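You operate a simulated robot arm through the tools that you are given. There is no shell and no other tool. Be economical: measure what you need, move in short steps, check, and stop when the job is done.

You are at the controls of a simulated two-armed robot. One attempt, no reset.

TASK
Drain the blue carboy into the white one with the racking hose.
Fine: orange coupler on its port, purple on the white port; the lever under the ledge open for one run, then shut; leave the couplers in their ports. Set down upright: coupler.

The check looks at the end state, three seconds after you hand in, the way a careful person would. Anything else that was tipped, shoved, dropped, spilled or broken makes it a failure.

THE ROBOT
Two 7-joint arms with fingered hands on one trunk, on a base that drives. Base frame: it is fixed to the floor where the robot stands at the start and does not move with it; the origin is under the middle of the robot, x ahead of it, y to its left, z up; the surface under the hand at the start is at about z = 0.922. Units: m, degrees, N and s.
The left shoulder is at the start at [0.055, 0.114, 1.232], the right one opposite. With the tool pointing down near the work surface each hand reaches from about 0.38 to 0.72 m from the robot's upright axis, wherever it stands, measured 20 degrees to its own side. Places, roughly: blue port [0.4, -0.2, 0.9]; carboy [0.6, -0.2, 1]; white lever [0.3, -0.1, 0.9]; white port [0.6, -0.1, 0.9]. Payload 2.5 kg a hand.
Tool frame (each hand has its own): the origin (TCP) lies between the finger pads and is the grasp point; the fingertips stand 0.03 m ahead of it; z points along the fingers, y is the line along which they close. The gripper opens to 0.104 m. The gripper's body begins 0.035 m behind the TCP. The gripper is a hand of 5 fingers: y runs from the thumb to the fingers, the wrist lies at [-0.015, -0.104, -0.178] in the tool frame, and closing takes about 1.5 s.
Orientation is told as [roll, pitch, yaw] about the base's x, y, z axes, in that order, counted from this pose: with the fingers straight down and the wrist toward the robot, the tool's x, y and z point along [0, 1, 0], [1, 0, 0] and [0, 0, -1] of the base frame.

THE INTERFACE
- The arms move only by the tool apply_moves. It takes "left_deltas", "right_deltas" or both (then of equal length, played together; a hand with none holds still); each is a list that holds one entry, the list of rows, each a list of 6 numbers: the shift along the tool's x, y, z in m, then the turn, a rotation vector about the tool's x, y, z in degrees. In form: [[[tx, ty, tz, wx, wy, wz], ...]]. A call has 1 to 8 rows; each row shifts and turns the commanded pose from where the row before left it, along the tool's axes as they then stand. "left_fingers" and "right_fingers" are, for a hand that has rows, the opening in per cent of the stroke, from 0 (shut) to 100 (fully open), set as the call begins (left out, the last holds). Each row takes 0.2 s and may step no farther than 0.05 m and 8.6 degrees from the row before; otherwise, or with a gripper value out of range, the whole call is refused. A pose out of reach is approached as far as the arm can. The call stops where the force on the tool passes 40 N (or 10 N more than at its start, if that is more) or the arm is blocked; 0.2 s more then pass. The fingers move at their own pace (about 0.153 m/s each) and stop on an object; they squeeze with about 26 N. The grip force told is the motor's: it shows also when the fingers shut on nothing. Time passes only in rows, and 0.2 s behind the last, so rows that do not move let the fingers close. The reply holds the time, the measured pose of the TCP, the force on the tool along the base axes, the opening and the grip force, in the units named above and with some noise, with the torque about the TCP (base axes, N m) and any sound that the robot's microphone picked up, and new pictures: "show" is both (left out), scene, wrist or none (wrist: the cameras of the hands that moved).
- Cameras (640 x 400 px; columns grow to the right, rows downward): "scene" is now at [0.1154, -0.0404, 1.4275]; the picture's right is [-0.30, -0.95, -0.01], its down [-0.65, 0.21, -0.73] and it looks along [0.70, -0.21, -0.68] (base axes); focal length 214 px, centre (320, 200). "left" rides on the left gripper at [-0.08, -0.077, -0.141] in its tool frame; the picture's right is [-0.78, -0.30, 0.56], its down [0.53, -0.78, 0.33] and it looks along [0.33, 0.56, 0.76] (tool axes); focal length 247 px, centre (320, 200). "right" rides on the right gripper at [0.08, -0.078, -0.141] in its tool frame; the picture's right is [-0.78, 0.30, -0.56], its down [-0.53, -0.78, 0.33] and it looks along [-0.33, 0.56, 0.76] (tool axes); focal length 247 px, centre (320, 200). There is no depth. A picture from a camera that has moved, and an enlarged one, comes with that camera's place and axes in the base frame and with its lens.
- move_column(by): slides the trunk up (or, below 0, down) by that many m; the arms and the scene camera ride with it, the base frame stays. It gives what a move gives, with no picture.
- steer(legs): drives the robot by 1 to 6 legs, each [ahead, left, turn to the left] in m, m and degrees, along the robot's own axes; the way and the turn of a leg run together, so that a leg with both is an arc; at most 1.5 m and 180 degrees a leg. The arms and the cameras ride along, it lands a little off, and it stops where it bumps. It gives what a move gives, and a new picture of the scene camera.
- curl_fingers(index, middle, ring, little, thumb_bend, thumb_turn, hand): sets how far each is bent, from 0 (flat) to 1 (curled in); at 0.3 the hand is open as for a grip, at 0.7 the pads meet at the TCP. One left out holds its place. A second passes; each finger stops where it meets its share of the squeeze, and holds until it gets a number again. A gripper value or a shape takes the hand back. It gives what a move gives, with no picture; readings hold the bend of each and the force on index, middle, ring, little, thumb and palm. thumb_turn goes from beside the hand (0) to across from the fingers (1), as for a grip.
- set_grasp(shape, hand): the hand has 5 fingers and takes this shape, open, in about a second: jaw (thumb against the fingers, like two jaws); tri (thumb and two fingers); tip (a fingertip pinch); poke (one finger out to press); point (the index stretched); flat (the hand flat); cup (the hand cupped); fist (a fist). The gripper value then closes the fingers along that shape, each until it touches; the sizes above hold for jaw. It gives what a move gives, with no picture.
- turn_head(pan, tilt): turns the head with the scene camera to pan (to the left, within 86 degrees either way) and tilt (down, from -29 to 69), counted from straight ahead of the robot. It gives what a move gives, and a new picture of the scene camera.
- zoom(camera, box): a new picture of the part [left, top, right, bottom] of that camera's present view, enlarged. No time passes.
- finish_job(): hands the job in; it is judged then, once.

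Go step by step. Nothing tells you exact positions but the pictures and the camera data: compare them with the known pose of the tool, close in by small moves and look again before you grip or let go. The budget is 120 turns and 260 pictures, counting those below and the enlarged ones. Unless the task says otherwise, let go and move clear before handing in.

The tools are called after "Emit:" by a JSON object that holds its "method" and its "body". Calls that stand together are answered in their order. apply_moves: Moves the arms, as the interface text tells. Its arguments: {"type":"object","properties":{"left_deltas":{"type":"array"},"left_fingers":{"type":"number"},"right_deltas":{"type":"array"},"right_fingers":{"type":"number"},"show":{"type":"string","enum":["both","scene","wrist","none"]}},"required":[]} The other tools are called the same way: move_column (by) slides the trunk up or down; set_grasp (shape, hand) gives the hand a shape; curl_fingers (index, middle, ring, little, thumb_bend, thumb_turn, hand) moves the fingers one by one; steer (legs) drives the base; turn_head (pan, tilt) turns the head that bears the scene camera; zoom (camera, box) takes an enlarged picture of a part of a camera's view; finish_job () hands the job in.

At the start:

```text
t: 0.0
left_ee_pos: [0.4465, 0.0722, 1.2592]
left_tool_rot: [0.9, -0.3, -0.4]
left_force: [0.2, 0.4, -0.1]
left_ft_torque: [0.02, 0.05, 0.04]
left_opening: 0.1034
left_finger_force: 0.1
left_shape: jaw
left_bend: [0.3, 0.3, 0.3, 0.3, 0.3, 0.98]
left_finger forces: [0.0, 0.0, 0.1, 0.0, 0.1, 0.0]
right_ee_pos: [0.4084, -0.3473, 1.337]
right_tool_rot: [0.7, -0.2, 0.0]
right_force: [-0.2, -1.0, -0.9]
right_ft_torque: [0.0, 0.0, 0.01]
right_opening: 0.1038
right_finger_force: 0.1
right_shape: jaw
right_bend: [0.3, 0.3, 0.3, 0.3, 0.3, 0.98]
right_finger forces: [0.0, 0.0, 0.0, 0.1, 0.0, 0.0]
trunk travel left (down, up): [-0.625, 0.315]
robot x, y, heading: [-0.0012, -0.0012, 0.1]
head pan, tilt: [-17.2, 42.8]
```

scene: 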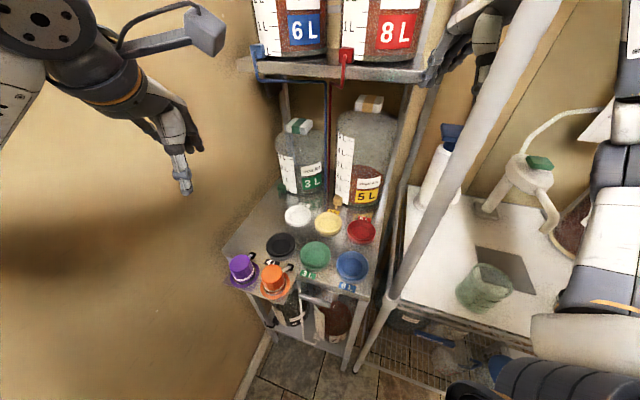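
right: 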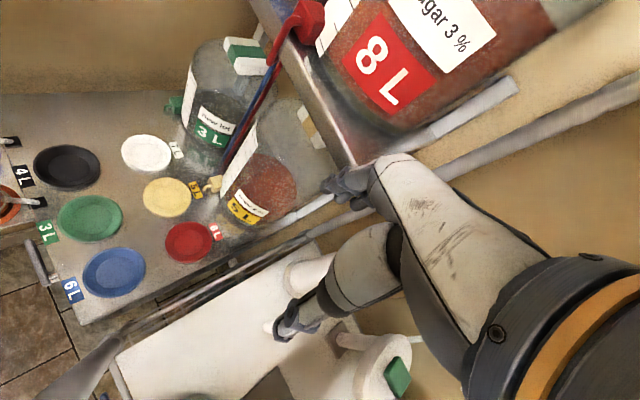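
left: 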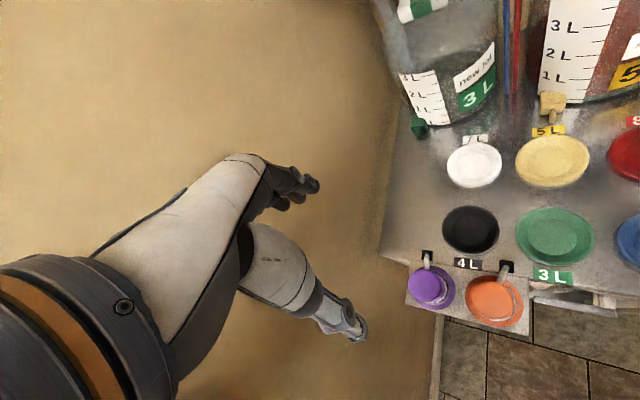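

I see a rack with coloured ports (white, yellow, red, black, green, blue) and purple and orange couplers hanging on a holder at the front edge. I'll look closer at the ports and labels before moving.

Emit:
{"method": "zoom", "body": {"camera": "scene", "box": [220, 180, 400, 300]}}

Emit:
{"method": "zoom", "body": {"camera": "left", "box": [380, 120, 640, 340]}}

Emit:
{"method": "zoom", "body": {"camera": "scene", "box": [220, 250, 400, 370]}}

Emit:
{"method": "turn_head", "body": {"pan": -17, "tilt": 15}}

```text
3.33 times, centred on (310, 240) of scene
camera zoom: at [0.1154, -0.0404, 1.4275], right [-0.3, -0.95, -0.01], down [-0.65, 0.21, -0.73], along [0.7, -0.21, -0.68], focal length 715 px, centre (353, 67)
```

zoom: 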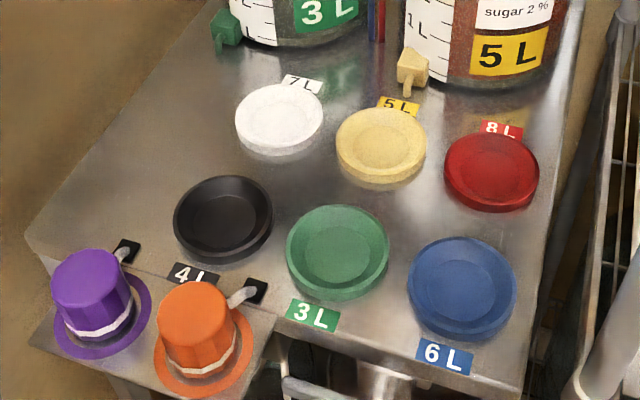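

```text
1.82 times, centred on (510, 230) of left
camera zoom: at [0.3682, -0.0099, 1.3994], right [-0.3, -0.77, -0.57], down [-0.77, 0.54, -0.33], along [0.56, 0.34, -0.75], focal length 449 px, centre (-26, 146)
```

zoom: 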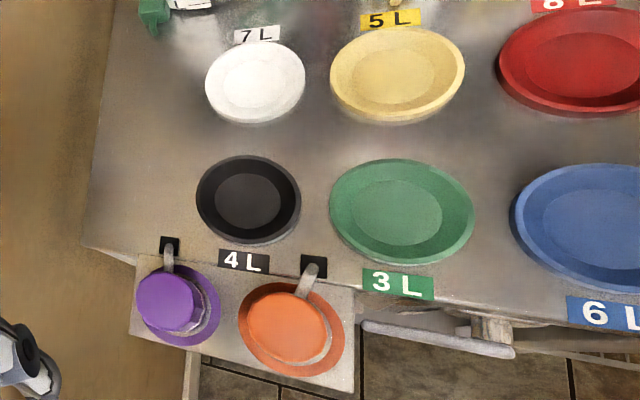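

```text
3.33 times, centred on (310, 310) of scene
camera zoom: at [0.1154, -0.0404, 1.4275], right [-0.3, -0.95, -0.01], down [-0.65, 0.21, -0.73], along [0.7, -0.21, -0.68], focal length 715 px, centre (353, -167)
```

zoom: 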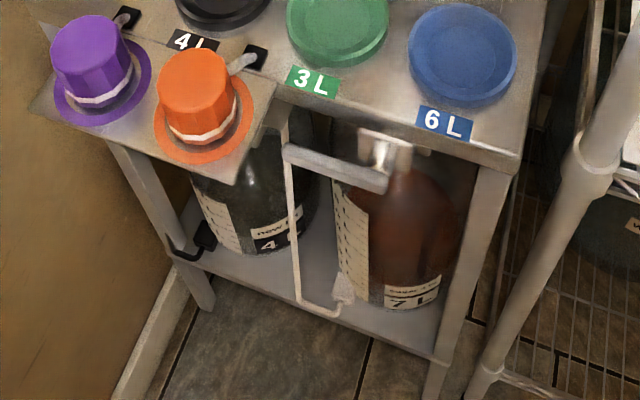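

```text
t: 0.9
left_ee_pos: [0.445, 0.0715, 1.2595]
left_tool_rot: [0.7, -0.3, -0.5]
left_force: [-0.2, 0.2, -0.4]
left_ft_torque: [0.01, -0.01, 0.0]
left_opening: 0.1036
left_finger_force: 0.0
left_shape: jaw
left_bend: [0.3, 0.3, 0.3, 0.3, 0.3, 0.98]
left_finger forces: [0.0, 0.0, 0.0, 0.0, 0.1, 0.0]
right_ee_pos: [0.4066, -0.3461, 1.3377]
right_tool_rot: [0.7, -0.3, 0.1]
right_force: [0.4, 0.6, 0.4]
right_ft_torque: [0.0, 0.03, -0.02]
right_opening: 0.1036
right_finger_force: 0.1
right_shape: jaw
right_bend: [0.3, 0.3, 0.3, 0.3, 0.3, 0.98]
right_finger forces: [0.0, 0.0, 0.1, 0.0, 0.1, 0.1]
trunk travel left (down, up): [-0.625, 0.315]
robot x, y, heading: [0.0025, -0.0023, -0.3]
head pan, tilt: [-17.0, 15.0]
camera scene: at [0.1244, -0.0425, 1.4713], right [-0.29, -0.96, -0.01], down [-0.24, 0.09, -0.97], along [0.92, -0.28, -0.26], focal length 214 px, centre (320, 200)
```

scene: 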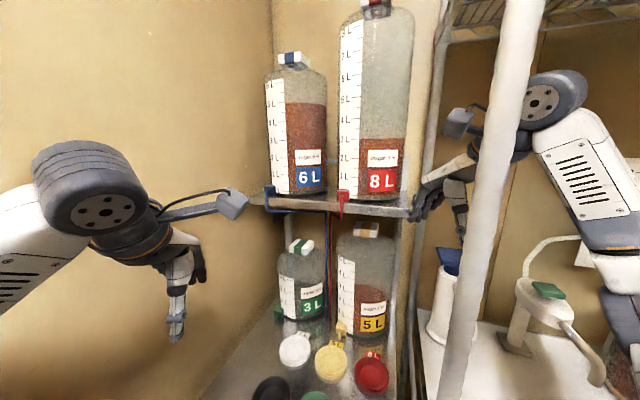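

Emit:
{"method": "zoom", "body": {"camera": "scene", "box": [230, 40, 440, 360]}}

Emit:
{"method": "turn_head", "body": {"pan": -25, "tilt": 62}}

Emit:
{"method": "zoom", "body": {"camera": "scene", "box": [200, 120, 400, 245]}}

Emit:
{"method": "zoom", "body": {"camera": "right", "box": [0, 60, 320, 330]}}

```text
1.25 times, centred on (335, 200) of scene
camera zoom: at [0.1244, -0.0425, 1.4713], right [-0.29, -0.96, -0.01], down [-0.24, 0.09, -0.97], along [0.92, -0.28, -0.26], focal length 268 px, centre (301, 200)
```

zoom: 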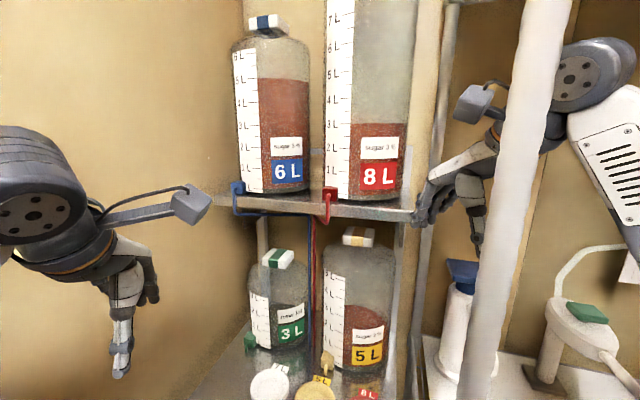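

```text
t: 2.1
left_ee_pos: [0.4461, 0.0713, 1.2591]
left_tool_rot: [0.7, -0.3, -0.5]
left_force: [0.3, 0.7, -0.2]
left_ft_torque: [0.01, 0.01, 0.0]
left_opening: 0.1039
left_finger_force: 0.1
left_shape: jaw
left_bend: [0.3, 0.3, 0.3, 0.3, 0.3, 0.98]
left_finger forces: [0.0, 0.0, 0.0, 0.0, 0.1, 0.0]
right_ee_pos: [0.4072, -0.3455, 1.337]
right_tool_rot: [0.8, -0.3, 0.0]
right_force: [-0.1, 0.0, -0.2]
right_ft_torque: [-0.02, 0.02, 0.0]
right_opening: 0.1037
right_finger_force: 0.0
right_shape: jaw
right_bend: [0.3, 0.3, 0.3, 0.3, 0.3, 0.98]
right_finger forces: [0.0, 0.0, 0.0, 0.1, 0.0, 0.0]
trunk travel left (down, up): [-0.625, 0.315]
robot x, y, heading: [-0.002, 0.0014, -0.3]
head pan, tilt: [-25.0, 62.0]
camera scene: at [0.0938, -0.0415, 1.4027], right [-0.42, -0.91, -0.01], down [-0.8, 0.38, -0.47], along [0.43, -0.19, -0.88], focal length 214 px, centre (320, 200)
```

scene: 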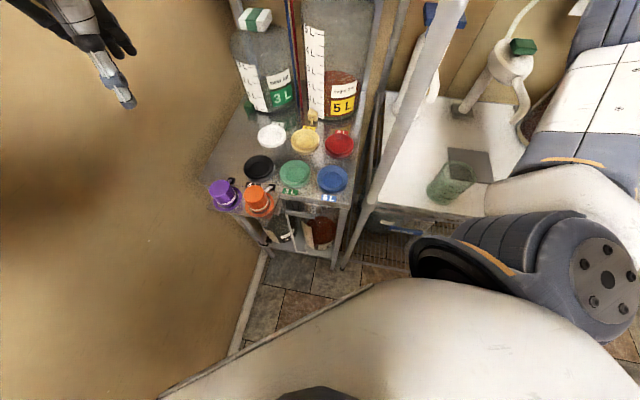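

```text
3.20 times, centred on (300, 182) of scene
camera zoom: at [0.0938, -0.0415, 1.4027], right [-0.42, -0.91, -0.01], down [-0.8, 0.38, -0.47], along [0.43, -0.19, -0.88], focal length 686 px, centre (384, 256)
```

zoom: 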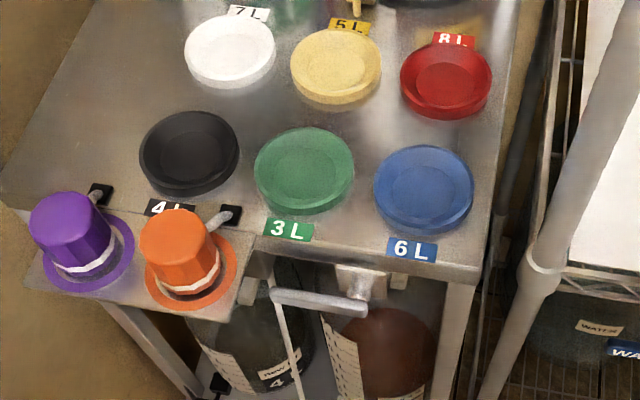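

```text
1.48 times, centred on (160, 195) of right
camera zoom: at [0.3305, -0.2668, 1.4783], right [0.29, -0.78, 0.55], down [-0.78, -0.53, -0.34], along [0.56, -0.33, -0.76], focal length 366 px, centre (557, 207)
```

zoom: 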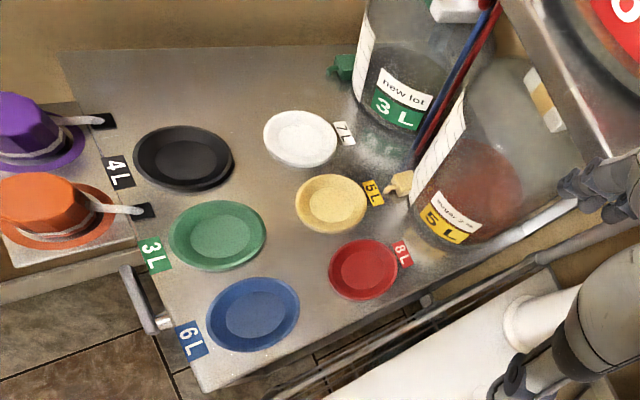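

Emit:
{"method": "turn_head", "body": {"pan": -15, "tilt": 60}}

Emit:
{"method": "zoom", "body": {"camera": "scene", "box": [240, 200, 380, 290]}}

Emit:
{"method": "zoom", "body": {"camera": "scene", "box": [180, 150, 320, 240]}}

```text
t: 2.8
left_ee_pos: [0.4444, 0.0719, 1.2597]
left_tool_rot: [0.7, -0.2, -0.6]
left_force: [-0.2, -0.3, -0.3]
left_ft_torque: [0.01, -0.03, 0.01]
left_opening: 0.1036
left_finger_force: 0.0
left_shape: jaw
left_bend: [0.3, 0.3, 0.3, 0.3, 0.3, 0.98]
left_finger forces: [0.0, 0.1, 0.0, 0.0, 0.0, 0.0]
right_ee_pos: [0.4072, -0.3454, 1.3364]
right_tool_rot: [0.7, -0.3, 0.0]
right_force: [-0.3, -0.1, 0.5]
right_ft_torque: [0.01, 0.02, -0.02]
right_opening: 0.1036
right_finger_force: 0.0
right_shape: jaw
right_bend: [0.3, 0.3, 0.3, 0.3, 0.3, 0.98]
right_finger forces: [0.0, 0.0, 0.0, 0.0, 0.0, 0.0]
trunk travel left (down, up): [-0.625, 0.315]
robot x, y, heading: [-0.0018, -0.0025, -0.2]
head pan, tilt: [-15.0, 60.0]
camera scene: at [0.0997, -0.0316, 1.405], right [-0.26, -0.97, -0.01], down [-0.83, 0.23, -0.5], along [0.49, -0.12, -0.86], focal length 214 px, centre (320, 200)
```

scene: 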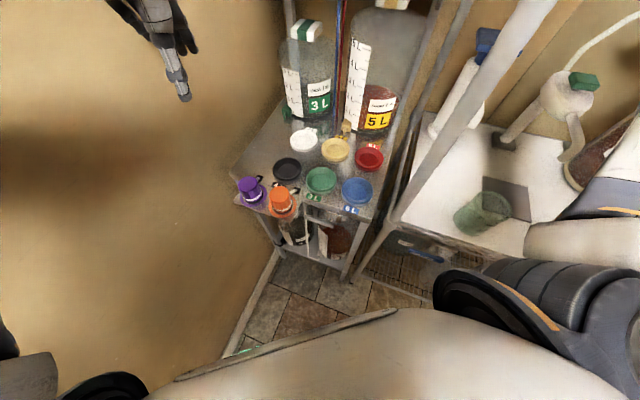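

```text
4.44 times, centred on (310, 245) of scene
camera zoom: at [0.0997, -0.0316, 1.405], right [-0.26, -0.97, -0.01], down [-0.83, 0.23, -0.5], along [0.49, -0.12, -0.86], focal length 953 px, centre (364, 0)
```

zoom: 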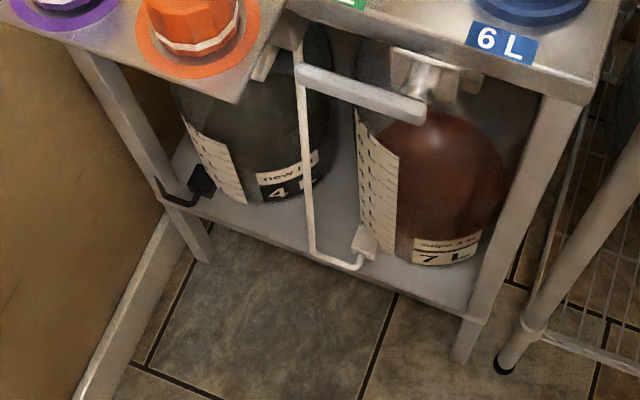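

```text
4.44 times, centred on (250, 195) of scene
camera zoom: at [0.0997, -0.0316, 1.405], right [-0.26, -0.97, -0.01], down [-0.83, 0.23, -0.5], along [0.49, -0.12, -0.86], focal length 953 px, centre (631, 222)
```

zoom: 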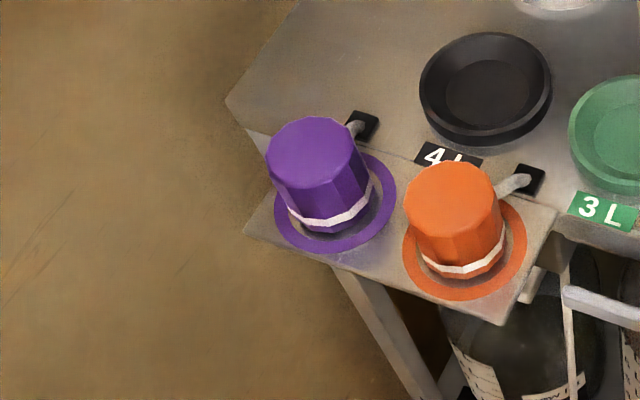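

Purple crown top I place at about (0.431, 0.064, 0.979), orange at (0.381, -0.004, 0.983); blue port near (0.367, -0.199), white port near (0.585, -0.108). The lever is the bar with its pivot under the front edge. I start with the left hand above purple.

Emit:
{"method": "apply_moves", "body": {"left_deltas": [[[-0.002, -0.003, 0.042, 0, 0, 0], [-0.002, -0.003, 0.042, 0, 0, 0], [-0.002, -0.003, 0.042, 0, 0, 0], [-0.002, -0.003, 0.042, 0, 0, 0], [0, -0.001, 0.03, 0, 0, 0], [0, 0, 0, 0, 0, 0]]], "left_fingers": 100}}

Emit:
{"method": "zoom", "body": {"camera": "left", "box": [220, 100, 540, 300]}}

Emit:
{"method": "zoom", "body": {"camera": "scene", "box": [180, 110, 340, 210]}}

```text
t: 4.2
left_ee_pos: [0.4331, 0.0672, 1.0614]
left_tool_rot: [0.7, -0.5, -0.3]
left_force: [0.5, -0.5, 1.1]
left_ft_torque: [0.01, -0.02, 0.0]
left_opening: 0.1038
left_finger_force: 0.1
left_shape: jaw
left_bend: [0.3, 0.3, 0.3, 0.3, 0.3, 0.98]
left_finger forces: [0.0, 0.1, 0.1, 0.0, 0.1, 0.0]
right_ee_pos: [0.4047, -0.3458, 1.3378]
right_tool_rot: [0.7, -0.4, 0.1]
right_force: [-0.9, 0.6, 0.5]
right_ft_torque: [-0.01, 0.03, -0.02]
right_opening: 0.1038
right_finger_force: 0.1
right_shape: jaw
right_bend: [0.3, 0.3, 0.3, 0.3, 0.3, 0.98]
right_finger forces: [0.0, 0.0, 0.0, 0.1, 0.0, 0.0]
trunk travel left (down, up): [-0.625, 0.315]
robot x, y, heading: [0.001, -0.0004, -0.0]
head pan, tilt: [-15.0, 60.0]
camera scene: at [0.0978, -0.0317, 1.4051], right [-0.26, -0.97, -0.01], down [-0.83, 0.23, -0.5], along [0.49, -0.12, -0.86], focal length 214 px, centre (320, 200)
camera left: at [0.353, -0.0139, 1.2017], right [-0.3, -0.77, -0.57], down [-0.77, 0.54, -0.33], along [0.56, 0.34, -0.75], focal length 247 px, centre (320, 200)
```

scene: 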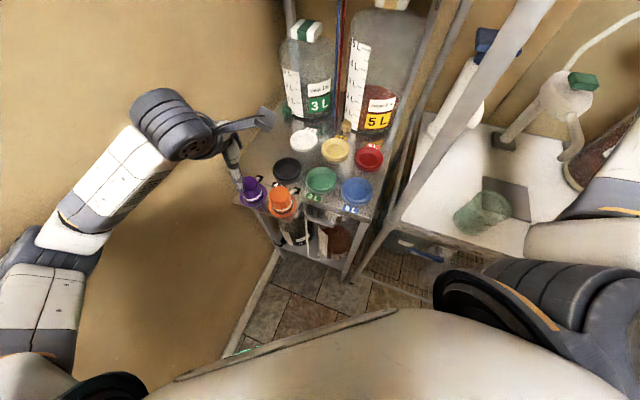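
left: 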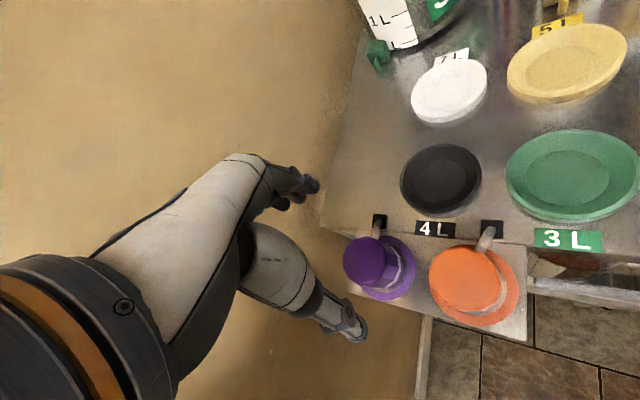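

```text
2.00 times, centred on (380, 200) of left
camera zoom: at [0.353, -0.0139, 1.2017], right [-0.3, -0.77, -0.57], down [-0.77, 0.54, -0.33], along [0.56, 0.34, -0.75], focal length 494 px, centre (200, 200)
```

zoom: 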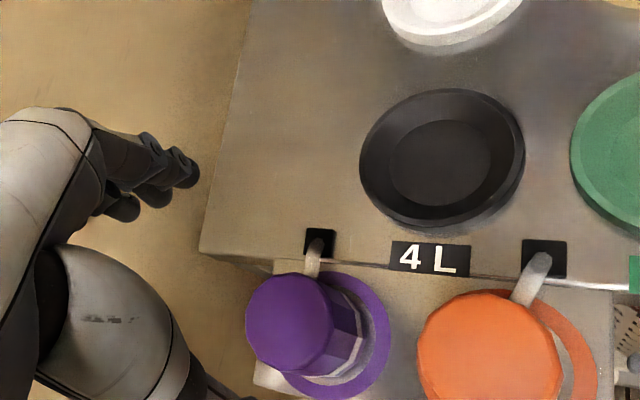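

```text
4.00 times, centred on (260, 160) of scene
camera zoom: at [0.0978, -0.0317, 1.4051], right [-0.26, -0.97, -0.01], down [-0.83, 0.23, -0.5], along [0.49, -0.12, -0.86], focal length 858 px, centre (560, 360)
```

zoom: 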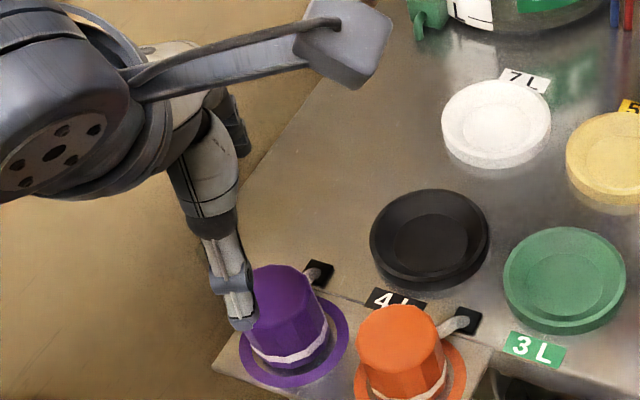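

TCP is right above purple. A hose stub leaves its crown toward (0.48, 0.046), so I yaw the hand 30° left to keep the fingers off it and the thumb off orange, then look.

Emit:
{"method": "apply_moves", "body": {"left_deltas": [[[0, 0, 0, 0, 0, -7.5], [0, 0, 0, 0, 0, -7.5], [0, 0, 0, 0, 0, -7.5], [0, 0, 0, 0, 0, -7.5], [0, 0, 0.02, 0, 0, 0], [0, 0, 0, 0, 0, 0]]], "show": "wrist"}}

Emit:
{"method": "zoom", "body": {"camera": "scene", "box": [180, 110, 340, 210]}}

```text
t: 5.6
left_ee_pos: [0.4331, 0.0726, 1.0422]
left_tool_rot: [0.1, -0.6, 29.7]
left_force: [-0.6, -1.6, -0.1]
left_ft_torque: [0.0, -0.02, 0.0]
left_opening: 0.1039
left_finger_force: 0.0
left_shape: jaw
left_bend: [0.3, 0.3, 0.3, 0.3, 0.3, 0.98]
left_finger forces: [0.0, 0.0, 0.0, 0.1, 0.0, 0.0]
right_ee_pos: [0.4067, -0.3404, 1.3407]
right_tool_rot: [0.4, -0.3, -0.1]
right_force: [-0.6, 0.0, -0.2]
right_ft_torque: [0.01, 0.0, -0.02]
right_opening: 0.1036
right_finger_force: 0.1
right_shape: jaw
right_bend: [0.3, 0.3, 0.3, 0.3, 0.3, 0.98]
right_finger forces: [0.1, 0.0, 0.0, 0.1, 0.1, 0.0]
trunk travel left (down, up): [-0.625, 0.315]
robot x, y, heading: [0.0019, 0.0035, -0.2]
head pan, tilt: [-15.0, 60.0]
camera left: at [0.4047, -0.0378, 1.1829], right [0.13, -0.82, -0.56], down [-0.94, 0.08, -0.34], along [0.32, 0.57, -0.75], focal length 247 px, centre (320, 200)
```

left: 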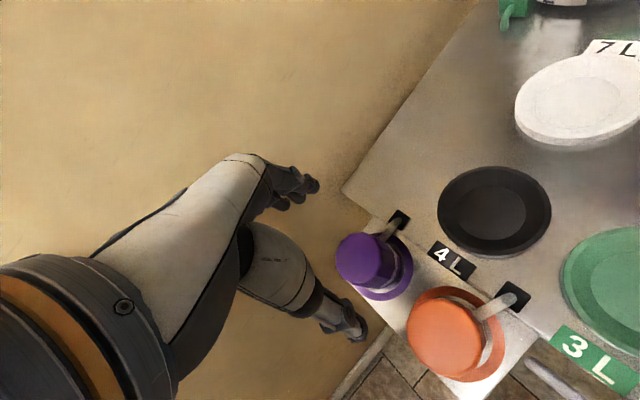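

```text
4.00 times, centred on (260, 160) of scene
camera zoom: at [0.0995, -0.0266, 1.4058], right [-0.26, -0.97, -0.01], down [-0.83, 0.23, -0.5], along [0.49, -0.12, -0.86], focal length 858 px, centre (560, 360)
```

zoom: 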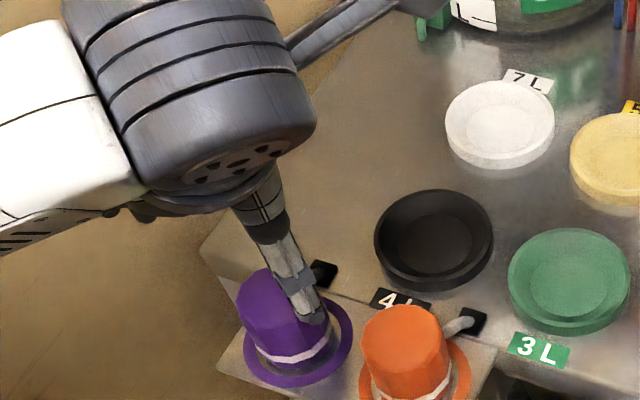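

Emit:
{"method": "apply_moves", "body": {"left_deltas": [[[-0.0045, -0.006, 0, 0, 0, 0], [0, 0, 0.025, 0, 0, 0], [0, 0, 0.025, 0, 0, 0], [0, 0, 0.023, 0, 0, 0], [0, 0, 0, 0, 0, 0]]], "show": "wrist"}}

Emit:
{"method": "zoom", "body": {"camera": "scene", "box": [180, 110, 340, 210]}}

Emit:
{"method": "zoom", "body": {"camera": "left", "box": [240, 150, 560, 350]}}

```text
t: 6.8
left_ee_pos: [0.4347, 0.0682, 0.9657]
left_tool_rot: [0.1, 0.0, 29.6]
left_force: [0.4, -0.3, 0.9]
left_ft_torque: [0.03, 0.03, -0.02]
left_opening: 0.1037
left_finger_force: 0.1
left_shape: jaw
left_bend: [0.3, 0.3, 0.3, 0.3, 0.3, 0.98]
left_finger forces: [0.0, 0.0, 0.1, 0.0, 0.0, 0.0]
right_ee_pos: [0.413, -0.3346, 1.3395]
right_tool_rot: [0.0, 0.0, 0.0]
right_force: [0.2, 0.4, 0.1]
right_ft_torque: [-0.02, 0.0, -0.01]
right_opening: 0.1038
right_finger_force: 0.0
right_shape: jaw
right_bend: [0.3, 0.3, 0.3, 0.3, 0.3, 0.98]
right_finger forces: [0.0, 0.0, 0.1, 0.0, 0.1, 0.1]
trunk travel left (down, up): [-0.625, 0.315]
robot x, y, heading: [-0.0006, 0.0026, 0.0]
head pan, tilt: [-15.0, 60.0]
camera left: at [0.4081, -0.0399, 1.1067], right [0.13, -0.82, -0.56], down [-0.94, 0.08, -0.33], along [0.32, 0.57, -0.76], focal length 247 px, centre (320, 200)
```

left: 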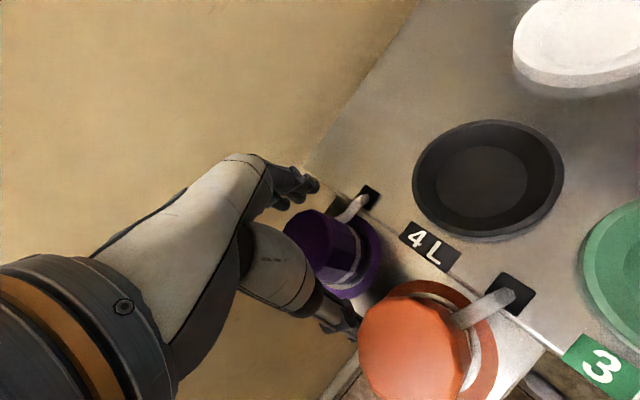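

```text
4.00 times, centred on (260, 160) of scene
camera zoom: at [0.1062, -0.019, 1.4047], right [-0.26, -0.97, 0.0], down [-0.84, 0.22, -0.5], along [0.48, -0.13, -0.87], focal length 858 px, centre (560, 360)
```

zoom: 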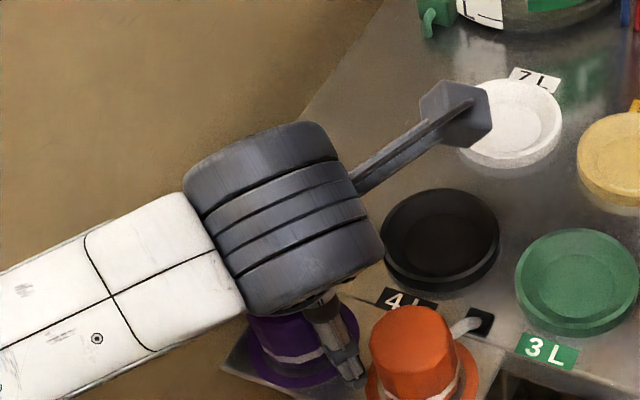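

```text
2.00 times, centred on (400, 250) of left
camera zoom: at [0.4081, -0.0399, 1.1067], right [0.13, -0.82, -0.56], down [-0.94, 0.08, -0.33], along [0.32, 0.57, -0.76], focal length 494 px, centre (160, 100)
```

zoom: 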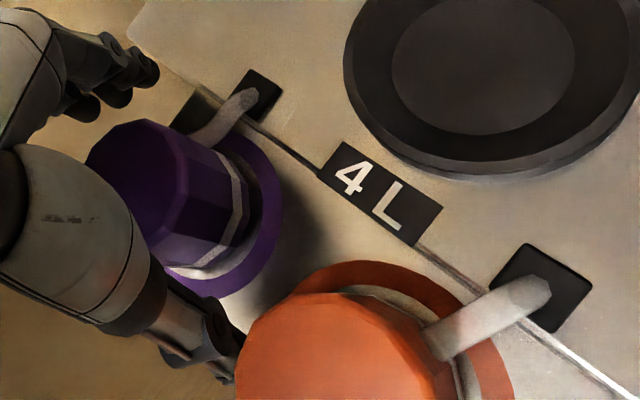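

Emit:
{"method": "apply_moves", "body": {"left_deltas": [[[0, 0, 0, 0, 0, 0], [0, 0, 0, 0, 0, 0], [0, 0, 0, 0, 0, 0], [0, 0, 0, 0, 0, 0], [0, 0, 0, 0, 0, 0], [0, 0, 0, 0, 0, 0], [0, 0, 0, 0, 0, 0], [0, 0, 0, 0, 0, 0]]], "left_fingers": 0}}

Emit:
{"method": "zoom", "body": {"camera": "left", "box": [240, 150, 560, 350]}}

```text
t: 8.6
left_ee_pos: [0.436, 0.0686, 0.9654]
left_tool_rot: [0.0, -0.1, 29.6]
left_force: [-0.2, -0.2, 0.0]
left_ft_torque: [-0.01, 0.01, -0.01]
left_opening: 0.0418
left_finger_force: 25.8
left_shape: jaw
left_bend: [0.74, 0.49, 0.53, 0.5, 0.73, 1.0]
left_finger forces: [13.2, 8.4, 0.0, 0.0, 21.9, 0.0]
right_ee_pos: [0.4136, -0.3326, 1.3387]
right_tool_rot: [0.0, 0.0, -0.1]
right_force: [-0.5, 0.2, -0.2]
right_ft_torque: [0.0, 0.0, -0.04]
right_opening: 0.1036
right_finger_force: 0.1
right_shape: jaw
right_bend: [0.3, 0.3, 0.3, 0.3, 0.3, 0.98]
right_finger forces: [0.0, 0.1, 0.1, 0.0, 0.1, 0.1]
trunk travel left (down, up): [-0.625, 0.315]
robot x, y, heading: [-0.0015, 0.0009, -0.1]
head pan, tilt: [-15.0, 60.0]
camera scene: at [0.1063, -0.019, 1.4047], right [-0.26, -0.97, 0.0], down [-0.84, 0.22, -0.5], along [0.48, -0.13, -0.87], focal length 214 px, centre (320, 200)
camera left: at [0.4082, -0.0398, 1.107], right [0.13, -0.82, -0.56], down [-0.94, 0.08, -0.33], along [0.32, 0.57, -0.76], focal length 247 px, centre (320, 200)
```

scene: 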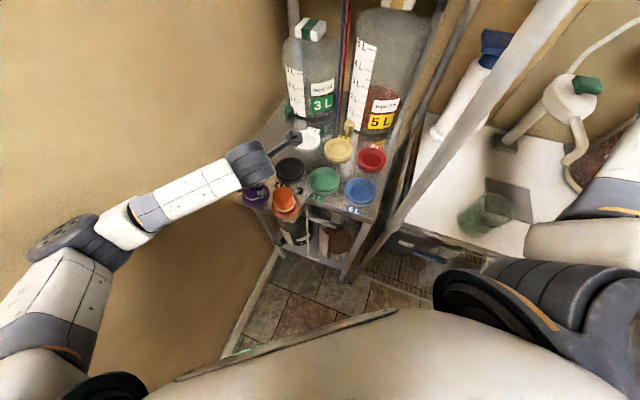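
left: 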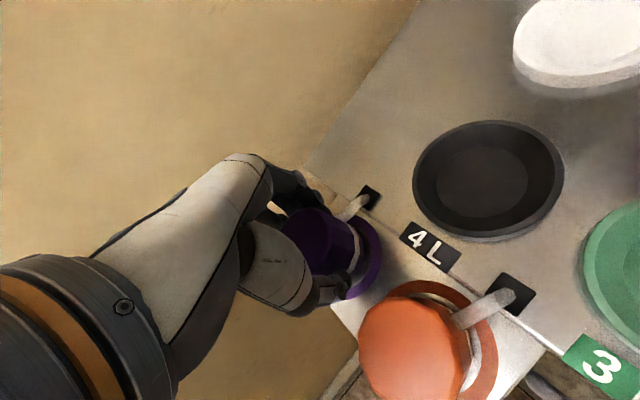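

```text
2.00 times, centred on (400, 250) of left
camera zoom: at [0.4082, -0.0398, 1.107], right [0.13, -0.82, -0.56], down [-0.94, 0.08, -0.33], along [0.32, 0.57, -0.76], focal length 494 px, centre (160, 100)
```

zoom: 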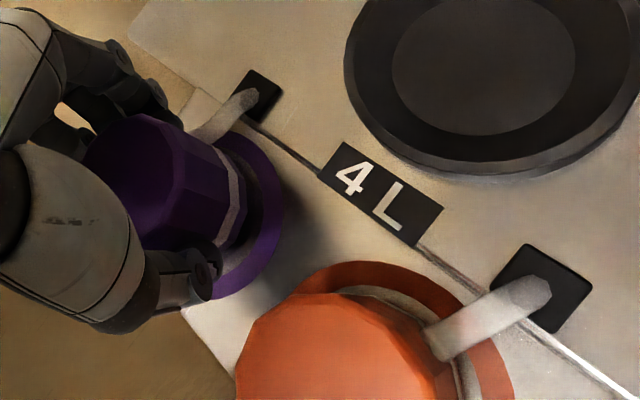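

Gripped. I lift gently and check that it comes with the hand.

Emit:
{"method": "apply_moves", "body": {"left_deltas": [[[0, 0, -0.015, 0, 0, 0], [0, 0, -0.02, 0, 0, 0], [0, 0, -0.025, 0, 0, 0], [0, 0, -0.02, 0, 0, 0], [0, 0, 0, 0, 0, 0]]]}}

Emit:
{"method": "zoom", "body": {"camera": "left", "box": [240, 100, 640, 350]}}

```text
t: 9.8
left_ee_pos: [0.4327, 0.0648, 1.046]
left_tool_rot: [0.3, -0.2, 29.6]
left_force: [0.8, -0.8, -2.8]
left_ft_torque: [-0.01, -0.01, 0.02]
left_opening: 0.0416
left_finger_force: 26.2
left_shape: jaw
left_bend: [0.74, 0.49, 0.53, 0.5, 0.73, 1.0]
left_finger forces: [13.4, 8.6, 0.1, 0.1, 22.2, 0.0]
right_ee_pos: [0.4096, -0.3371, 1.3393]
right_tool_rot: [0.2, -0.2, 0.0]
right_force: [0.9, -0.2, 0.2]
right_ft_torque: [0.03, -0.01, -0.01]
right_opening: 0.1039
right_finger_force: 0.1
right_shape: jaw
right_bend: [0.3, 0.3, 0.3, 0.3, 0.3, 0.98]
right_finger forces: [0.0, 0.0, 0.0, 0.0, 0.1, 0.0]
trunk travel left (down, up): [-0.625, 0.315]
robot x, y, heading: [0.0014, -0.0033, -0.1]
head pan, tilt: [-15.0, 60.0]
camera scene: at [0.1023, -0.023, 1.4048], right [-0.26, -0.97, 0.0], down [-0.83, 0.23, -0.5], along [0.49, -0.13, -0.86], focal length 214 px, centre (320, 200)
camera left: at [0.4045, -0.0436, 1.1864], right [0.13, -0.82, -0.56], down [-0.94, 0.08, -0.33], along [0.32, 0.57, -0.76], focal length 247 px, centre (320, 200)
```

scene: 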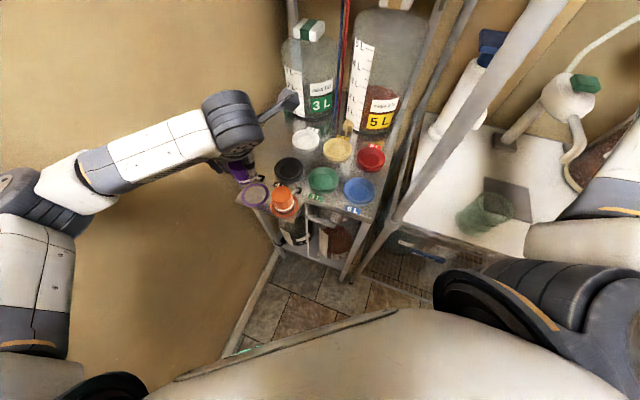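
left: 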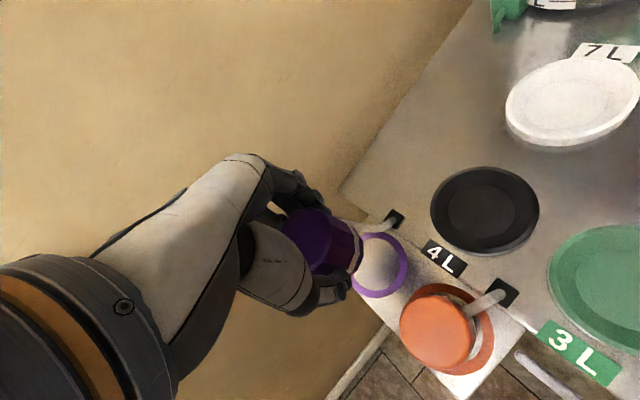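

```text
1.60 times, centred on (440, 225) of left
camera zoom: at [0.4045, -0.0436, 1.1864], right [0.13, -0.82, -0.56], down [-0.94, 0.08, -0.33], along [0.32, 0.57, -0.76], focal length 395 px, centre (128, 160)
```

zoom: 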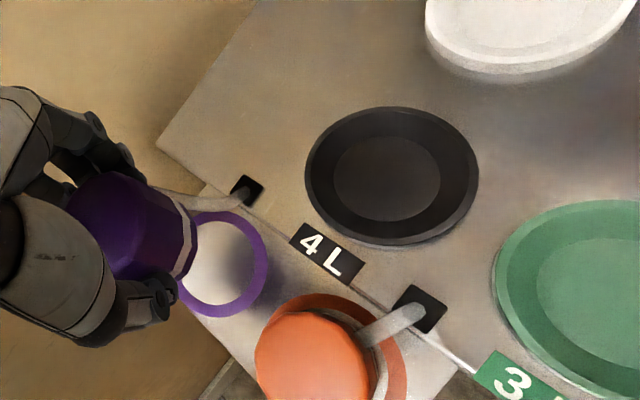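

Purple is up with its hose trailing; the ring stays on the tray as a marker. Next I carry it over the white port, high.

Emit:
{"method": "apply_moves", "body": {"left_deltas": [[[-0.032, 0.0065, -0.005, 0, 0, 0], [-0.032, 0.0065, 0, 0, 0, 0], [-0.032, 0.0065, 0, 0, 0, 0], [-0.032, 0.0065, 0, 0, 0, 0], [-0.032, 0.0065, 0, 0, 0, 0], [-0.032, 0.0065, 0, 0, 0, 0], [-0.032, 0.006, 0, 0, 0, 0], [0, 0, 0, 0, 0, 0]]]}}

Emit:
{"method": "zoom", "body": {"camera": "scene", "box": [220, 70, 420, 195]}}

```text
t: 11.6
left_ee_pos: [0.5701, -0.0873, 1.0509]
left_tool_rot: [0.2, -0.1, 29.5]
left_force: [-0.1, 0.1, -1.1]
left_ft_torque: [-0.02, 0.03, -0.03]
left_opening: 0.0412
left_finger_force: 26.0
left_shape: jaw
left_bend: [0.74, 0.49, 0.53, 0.5, 0.73, 1.0]
left_finger forces: [13.4, 8.6, 0.0, 0.0, 22.0, 0.0]
left hand out of reach, approached as far as the arm can: row 7
right_ee_pos: [0.4135, -0.3332, 1.3387]
right_tool_rot: [0.0, 0.0, 0.0]
right_force: [0.3, -0.4, -0.6]
right_ft_torque: [0.02, -0.02, -0.01]
right_opening: 0.1037
right_finger_force: 0.1
right_shape: jaw
right_bend: [0.3, 0.3, 0.3, 0.3, 0.3, 0.98]
right_finger forces: [0.1, 0.0, 0.0, 0.0, 0.1, 0.0]
trunk travel left (down, up): [-0.625, 0.315]
robot x, y, heading: [0.0004, 0.0017, -0.1]
head pan, tilt: [-15.0, 60.0]
camera scene: at [0.1064, -0.0193, 1.4047], right [-0.26, -0.97, 0.0], down [-0.84, 0.22, -0.5], along [0.48, -0.13, -0.87], focal length 214 px, centre (320, 200)
camera left: at [0.543, -0.1952, 1.1916], right [0.13, -0.82, -0.56], down [-0.94, 0.08, -0.33], along [0.32, 0.57, -0.76], focal length 247 px, centre (320, 200)
```

scene: 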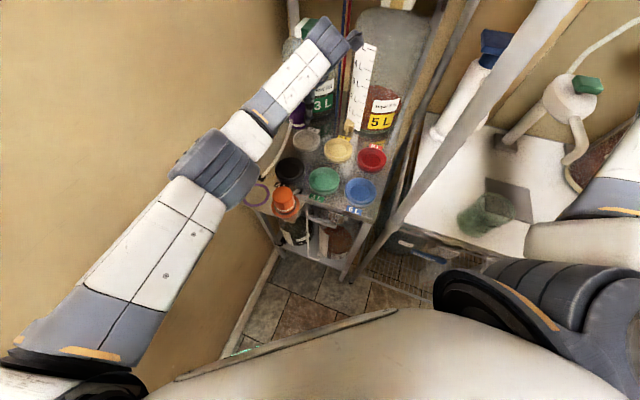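
left: 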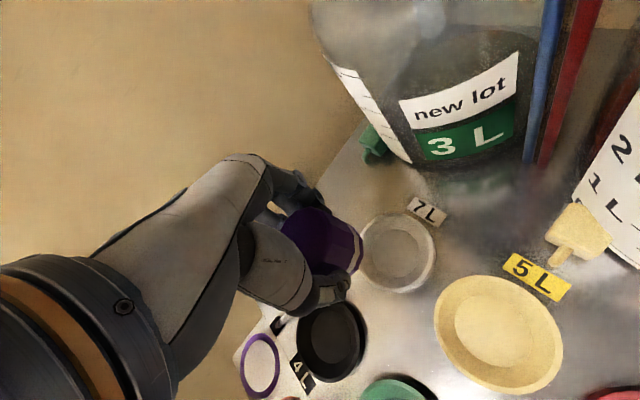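

```text
3.20 times, centred on (320, 132) of scene
camera zoom: at [0.1064, -0.0193, 1.4047], right [-0.26, -0.97, 0.0], down [-0.84, 0.22, -0.5], along [0.48, -0.13, -0.87], focal length 686 px, centre (320, 416)
```

zoom: 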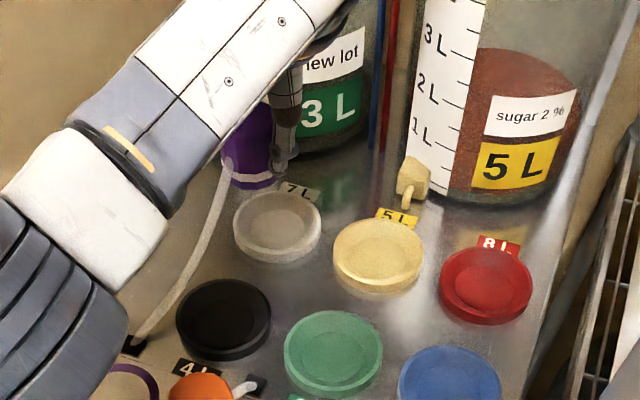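

The arm is at its limit at this yaw; I turn the hand back toward yaw ~8°, then move the rest. White port sits at about (0.583, -0.109).

Emit:
{"method": "apply_moves", "body": {"left_deltas": [[[0, 0, 0, 0, 0, 7], [0, 0, 0, 0, 0, 7], [0, 0, 0, 0, 0, 7], [0, 0, 0, 0, 0, 0]]], "show": "wrist"}}

```text
t: 12.6
left_ee_pos: [0.5706, -0.0867, 1.0505]
left_tool_rot: [0.0, 0.0, 8.5]
left_force: [-0.4, -0.5, -1.8]
left_ft_torque: [0.01, 0.0, 0.01]
left_opening: 0.0414
left_finger_force: 26.4
left_shape: jaw
left_bend: [0.74, 0.49, 0.53, 0.5, 0.73, 1.0]
left_finger forces: [13.4, 8.5, 0.0, 0.0, 21.9, 0.0]
right_ee_pos: [0.4127, -0.3345, 1.3395]
right_tool_rot: [0.0, 0.0, 0.0]
right_force: [0.8, 0.0, -1.0]
right_ft_torque: [-0.01, -0.01, -0.05]
right_opening: 0.1035
right_finger_force: 0.0
right_shape: jaw
right_bend: [0.3, 0.3, 0.3, 0.3, 0.3, 0.98]
right_finger forces: [0.0, 0.0, 0.0, 0.0, 0.0, 0.1]
trunk travel left (down, up): [-0.625, 0.315]
robot x, y, heading: [0.0009, -0.0014, -0.3]
head pan, tilt: [-15.0, 60.0]
camera left: at [0.5067, -0.1776, 1.1912], right [-0.18, -0.81, -0.56], down [-0.85, 0.41, -0.33], along [0.5, 0.41, -0.76], focal length 247 px, centre (320, 200)
```

left: 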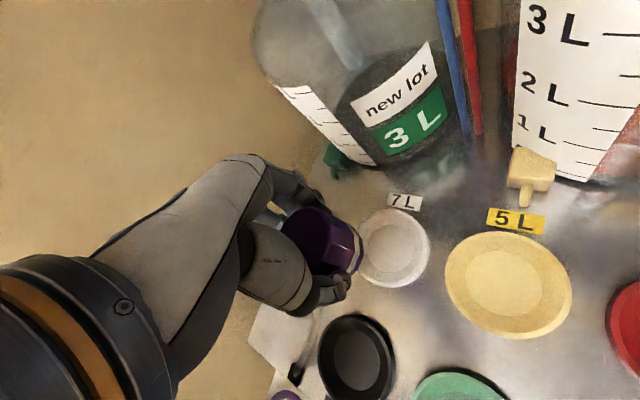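

Emit:
{"method": "apply_moves", "body": {"left_deltas": [[[-0.0163, 0.0077, 0, 0, 0, 0], [0, 0, 0.025, 0, 0, 0], [0, 0, 0.02, 0, 0, 0], [0, 0, 0, 0, 0, 0], [0, 0, 0, 0, 0, 0]]], "show": "wrist"}}

Emit:
{"method": "zoom", "body": {"camera": "scene", "box": [260, 90, 388, 170]}}

Emit:
{"method": "zoom", "body": {"camera": "left", "box": [250, 150, 490, 300]}}

```text
t: 13.8
left_ee_pos: [0.5826, -0.1, 1.0041]
left_tool_rot: [0.0, 0.0, 8.8]
left_force: [0.3, 0.1, -2.0]
left_ft_torque: [0.0, -0.03, -0.01]
left_opening: 0.041
left_finger_force: 25.8
left_shape: jaw
left_bend: [0.74, 0.49, 0.53, 0.5, 0.73, 1.0]
left_finger forces: [13.4, 8.6, 0.0, 0.0, 21.8, 0.0]
right_ee_pos: [0.413, -0.3337, 1.3393]
right_tool_rot: [0.0, 0.1, -0.1]
right_force: [-0.8, 1.0, 1.0]
right_ft_torque: [-0.01, -0.01, 0.01]
right_opening: 0.104
right_finger_force: 0.1
right_shape: jaw
right_bend: [0.3, 0.3, 0.3, 0.3, 0.3, 0.98]
right_finger forces: [0.0, 0.1, 0.0, 0.1, 0.1, 0.0]
trunk travel left (down, up): [-0.625, 0.315]
robot x, y, heading: [-0.0024, -0.0004, -0.0]
head pan, tilt: [-15.0, 60.0]
camera left: at [0.5182, -0.1924, 1.145], right [-0.18, -0.81, -0.56], down [-0.85, 0.41, -0.33], along [0.5, 0.41, -0.76], focal length 247 px, centre (320, 200)
```

left: 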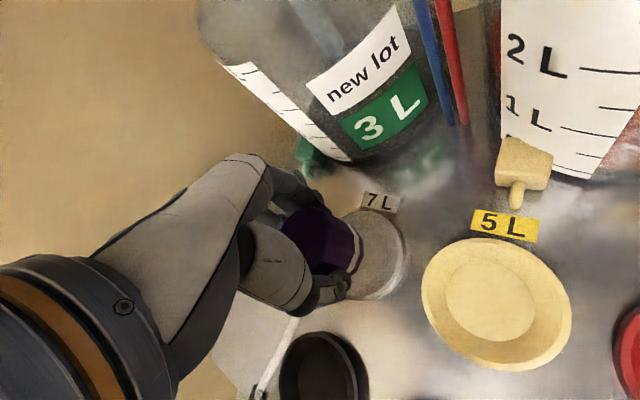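

```text
5.00 times, centred on (324, 130) of scene
camera zoom: at [0.1064, -0.0191, 1.4047], right [-0.26, -0.97, 0.0], down [-0.84, 0.22, -0.5], along [0.48, -0.13, -0.87], focal length 1072 px, centre (300, 550)
```

zoom: 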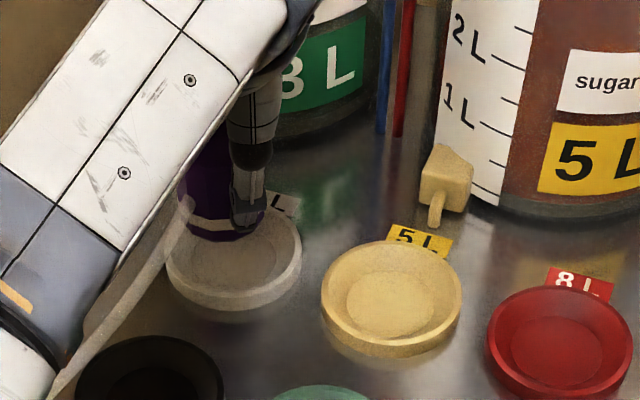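

```text
2.67 times, centred on (370, 225) of left
camera zoom: at [0.5182, -0.1924, 1.145], right [-0.18, -0.81, -0.56], down [-0.85, 0.41, -0.33], along [0.5, 0.41, -0.76], focal length 659 px, centre (187, 133)
```

zoom: 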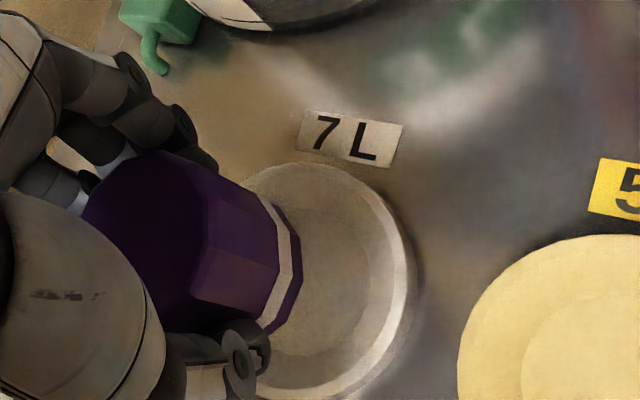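

Emit:
{"method": "apply_moves", "body": {"left_deltas": [[[-0.0057, 0.0042, 0, 0, 0, 0], [0, 0, 0.02, 0, 0, 0], [0, 0, 0, 0, 0, 0], [0, 0, 0, 0, 0, 0]]], "show": "none"}}

Emit:
{"method": "zoom", "body": {"camera": "scene", "box": [270, 105, 350, 155]}}

Emit:
{"method": "zoom", "body": {"camera": "left", "box": [250, 150, 490, 300]}}

```text
t: 14.8
left_ee_pos: [0.5878, -0.1066, 0.9839]
left_tool_rot: [0.0, 0.0, 8.8]
left_force: [-0.2, -0.7, -1.6]
left_ft_torque: [0.02, -0.01, 0.0]
left_opening: 0.0413
left_finger_force: 25.8
left_shape: jaw
left_bend: [0.74, 0.49, 0.53, 0.5, 0.73, 1.0]
left_finger forces: [13.4, 8.6, 0.1, 0.1, 21.8, 0.0]
right_ee_pos: [0.413, -0.3332, 1.3391]
right_tool_rot: [0.0, 0.0, 0.1]
right_force: [0.1, -0.3, 1.1]
right_ft_torque: [-0.03, 0.01, 0.04]
right_opening: 0.1038
right_finger_force: 0.0
right_shape: jaw
right_bend: [0.3, 0.3, 0.3, 0.3, 0.3, 0.98]
right_finger forces: [0.0, 0.1, 0.1, 0.0, 0.1, 0.0]
trunk travel left (down, up): [-0.625, 0.315]
robot x, y, heading: [-0.0006, -0.0016, -0.2]
head pan, tilt: [-15.0, 60.0]
```

```text
8.00 times, centred on (310, 130) of scene
camera zoom: at [0.1064, -0.019, 1.4047], right [-0.26, -0.97, 0.0], down [-0.84, 0.22, -0.5], along [0.48, -0.13, -0.87], focal length 1716 px, centre (400, 760)
```

zoom: 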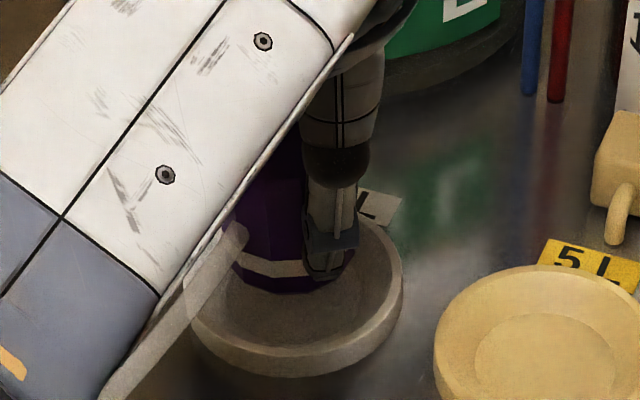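

```text
2.67 times, centred on (370, 225) of left
camera zoom: at [0.5237, -0.1977, 1.125], right [-0.18, -0.81, -0.56], down [-0.85, 0.41, -0.33], along [0.5, 0.41, -0.76], focal length 659 px, centre (187, 133)
```

zoom: 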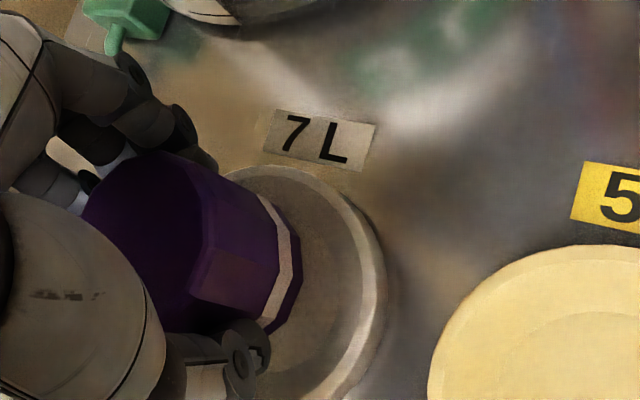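

Emit:
{"method": "zoom", "body": {"camera": "right", "box": [80, 100, 208, 180]}}

```text
5.00 times, centred on (144, 140) of right
camera zoom: at [0.3376, -0.2534, 1.4793], right [0.3, -0.78, 0.56], down [-0.78, -0.53, -0.33], along [0.56, -0.33, -0.76], focal length 1235 px, centre (1200, 500)
```

zoom: 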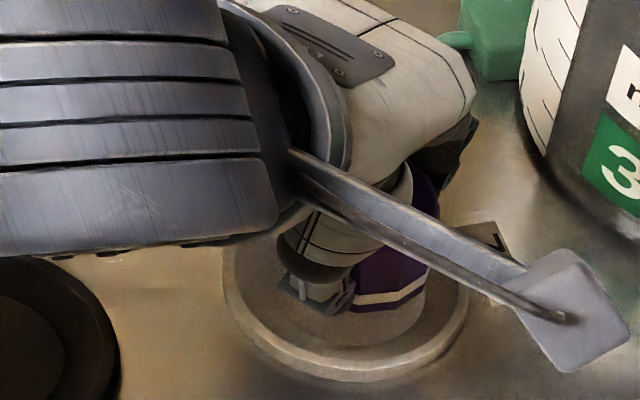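

Triangulating with scene and right cameras: port centre (0.578, -0.105), coupler bottom about (0.584, -0.106, 0.945). I shift 5 mm back and lower gently.

Emit:
{"method": "apply_moves", "body": {"left_deltas": [[[0, -0.005, 0, 0, 0, 0], [0, 0, 0.006, 0, 0, 0], [0, 0, 0.005, 0, 0, 0], [0, 0, 0, 0, 0, 0]]], "show": "none"}}

Emit:
{"method": "zoom", "body": {"camera": "scene", "box": [270, 105, 350, 155]}}

Emit:
{"method": "zoom", "body": {"camera": "right", "box": [80, 100, 208, 180]}}

```text
t: 15.8
left_ee_pos: [0.5814, -0.109, 0.9726]
left_tool_rot: [0.1, 0.0, 8.8]
left_force: [0.8, -0.3, -1.5]
left_ft_torque: [0.02, 0.05, 0.02]
left_opening: 0.0414
left_finger_force: 25.9
left_shape: jaw
left_bend: [0.74, 0.49, 0.53, 0.5, 0.73, 1.0]
left_finger forces: [13.4, 8.6, 0.1, 0.0, 21.8, 0.1]
right_ee_pos: [0.4122, -0.3337, 1.3384]
right_tool_rot: [0.1, 0.0, -0.1]
right_force: [0.1, -0.2, -0.8]
right_ft_torque: [0.03, 0.01, -0.01]
right_opening: 0.1036
right_finger_force: 0.0
right_shape: jaw
right_bend: [0.3, 0.3, 0.3, 0.3, 0.3, 0.98]
right_finger forces: [0.1, 0.0, 0.1, 0.0, 0.0, 0.1]
trunk travel left (down, up): [-0.625, 0.315]
robot x, y, heading: [0.002, -0.0018, 0.2]
head pan, tilt: [-15.0, 60.0]
```

```text
8.00 times, centred on (310, 130) of scene
camera zoom: at [0.1064, -0.019, 1.4047], right [-0.26, -0.97, 0.0], down [-0.84, 0.22, -0.5], along [0.48, -0.13, -0.87], focal length 1716 px, centre (400, 760)
```

zoom: 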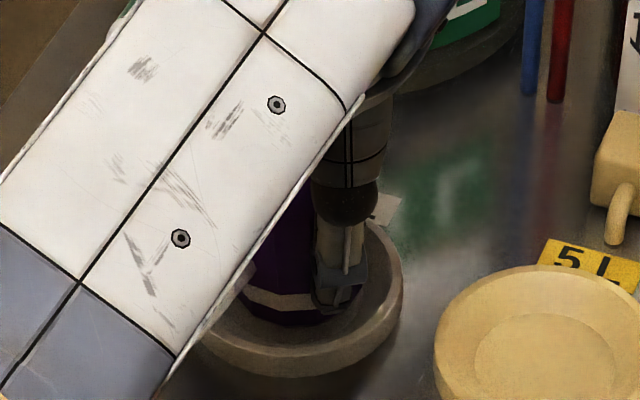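

```text
5.00 times, centred on (144, 140) of right
camera zoom: at [0.3376, -0.2534, 1.4793], right [0.3, -0.78, 0.56], down [-0.78, -0.53, -0.33], along [0.56, -0.33, -0.76], focal length 1235 px, centre (1200, 500)
```

zoom: 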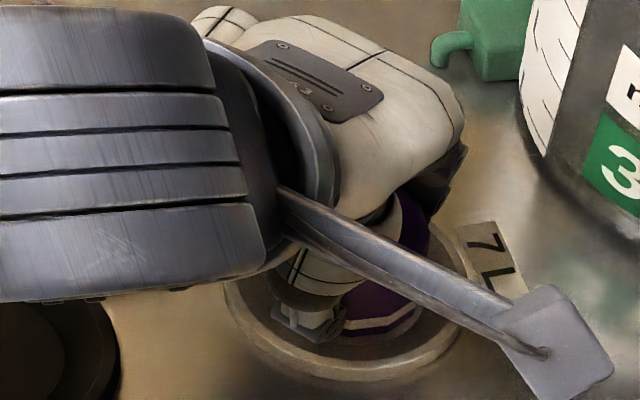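

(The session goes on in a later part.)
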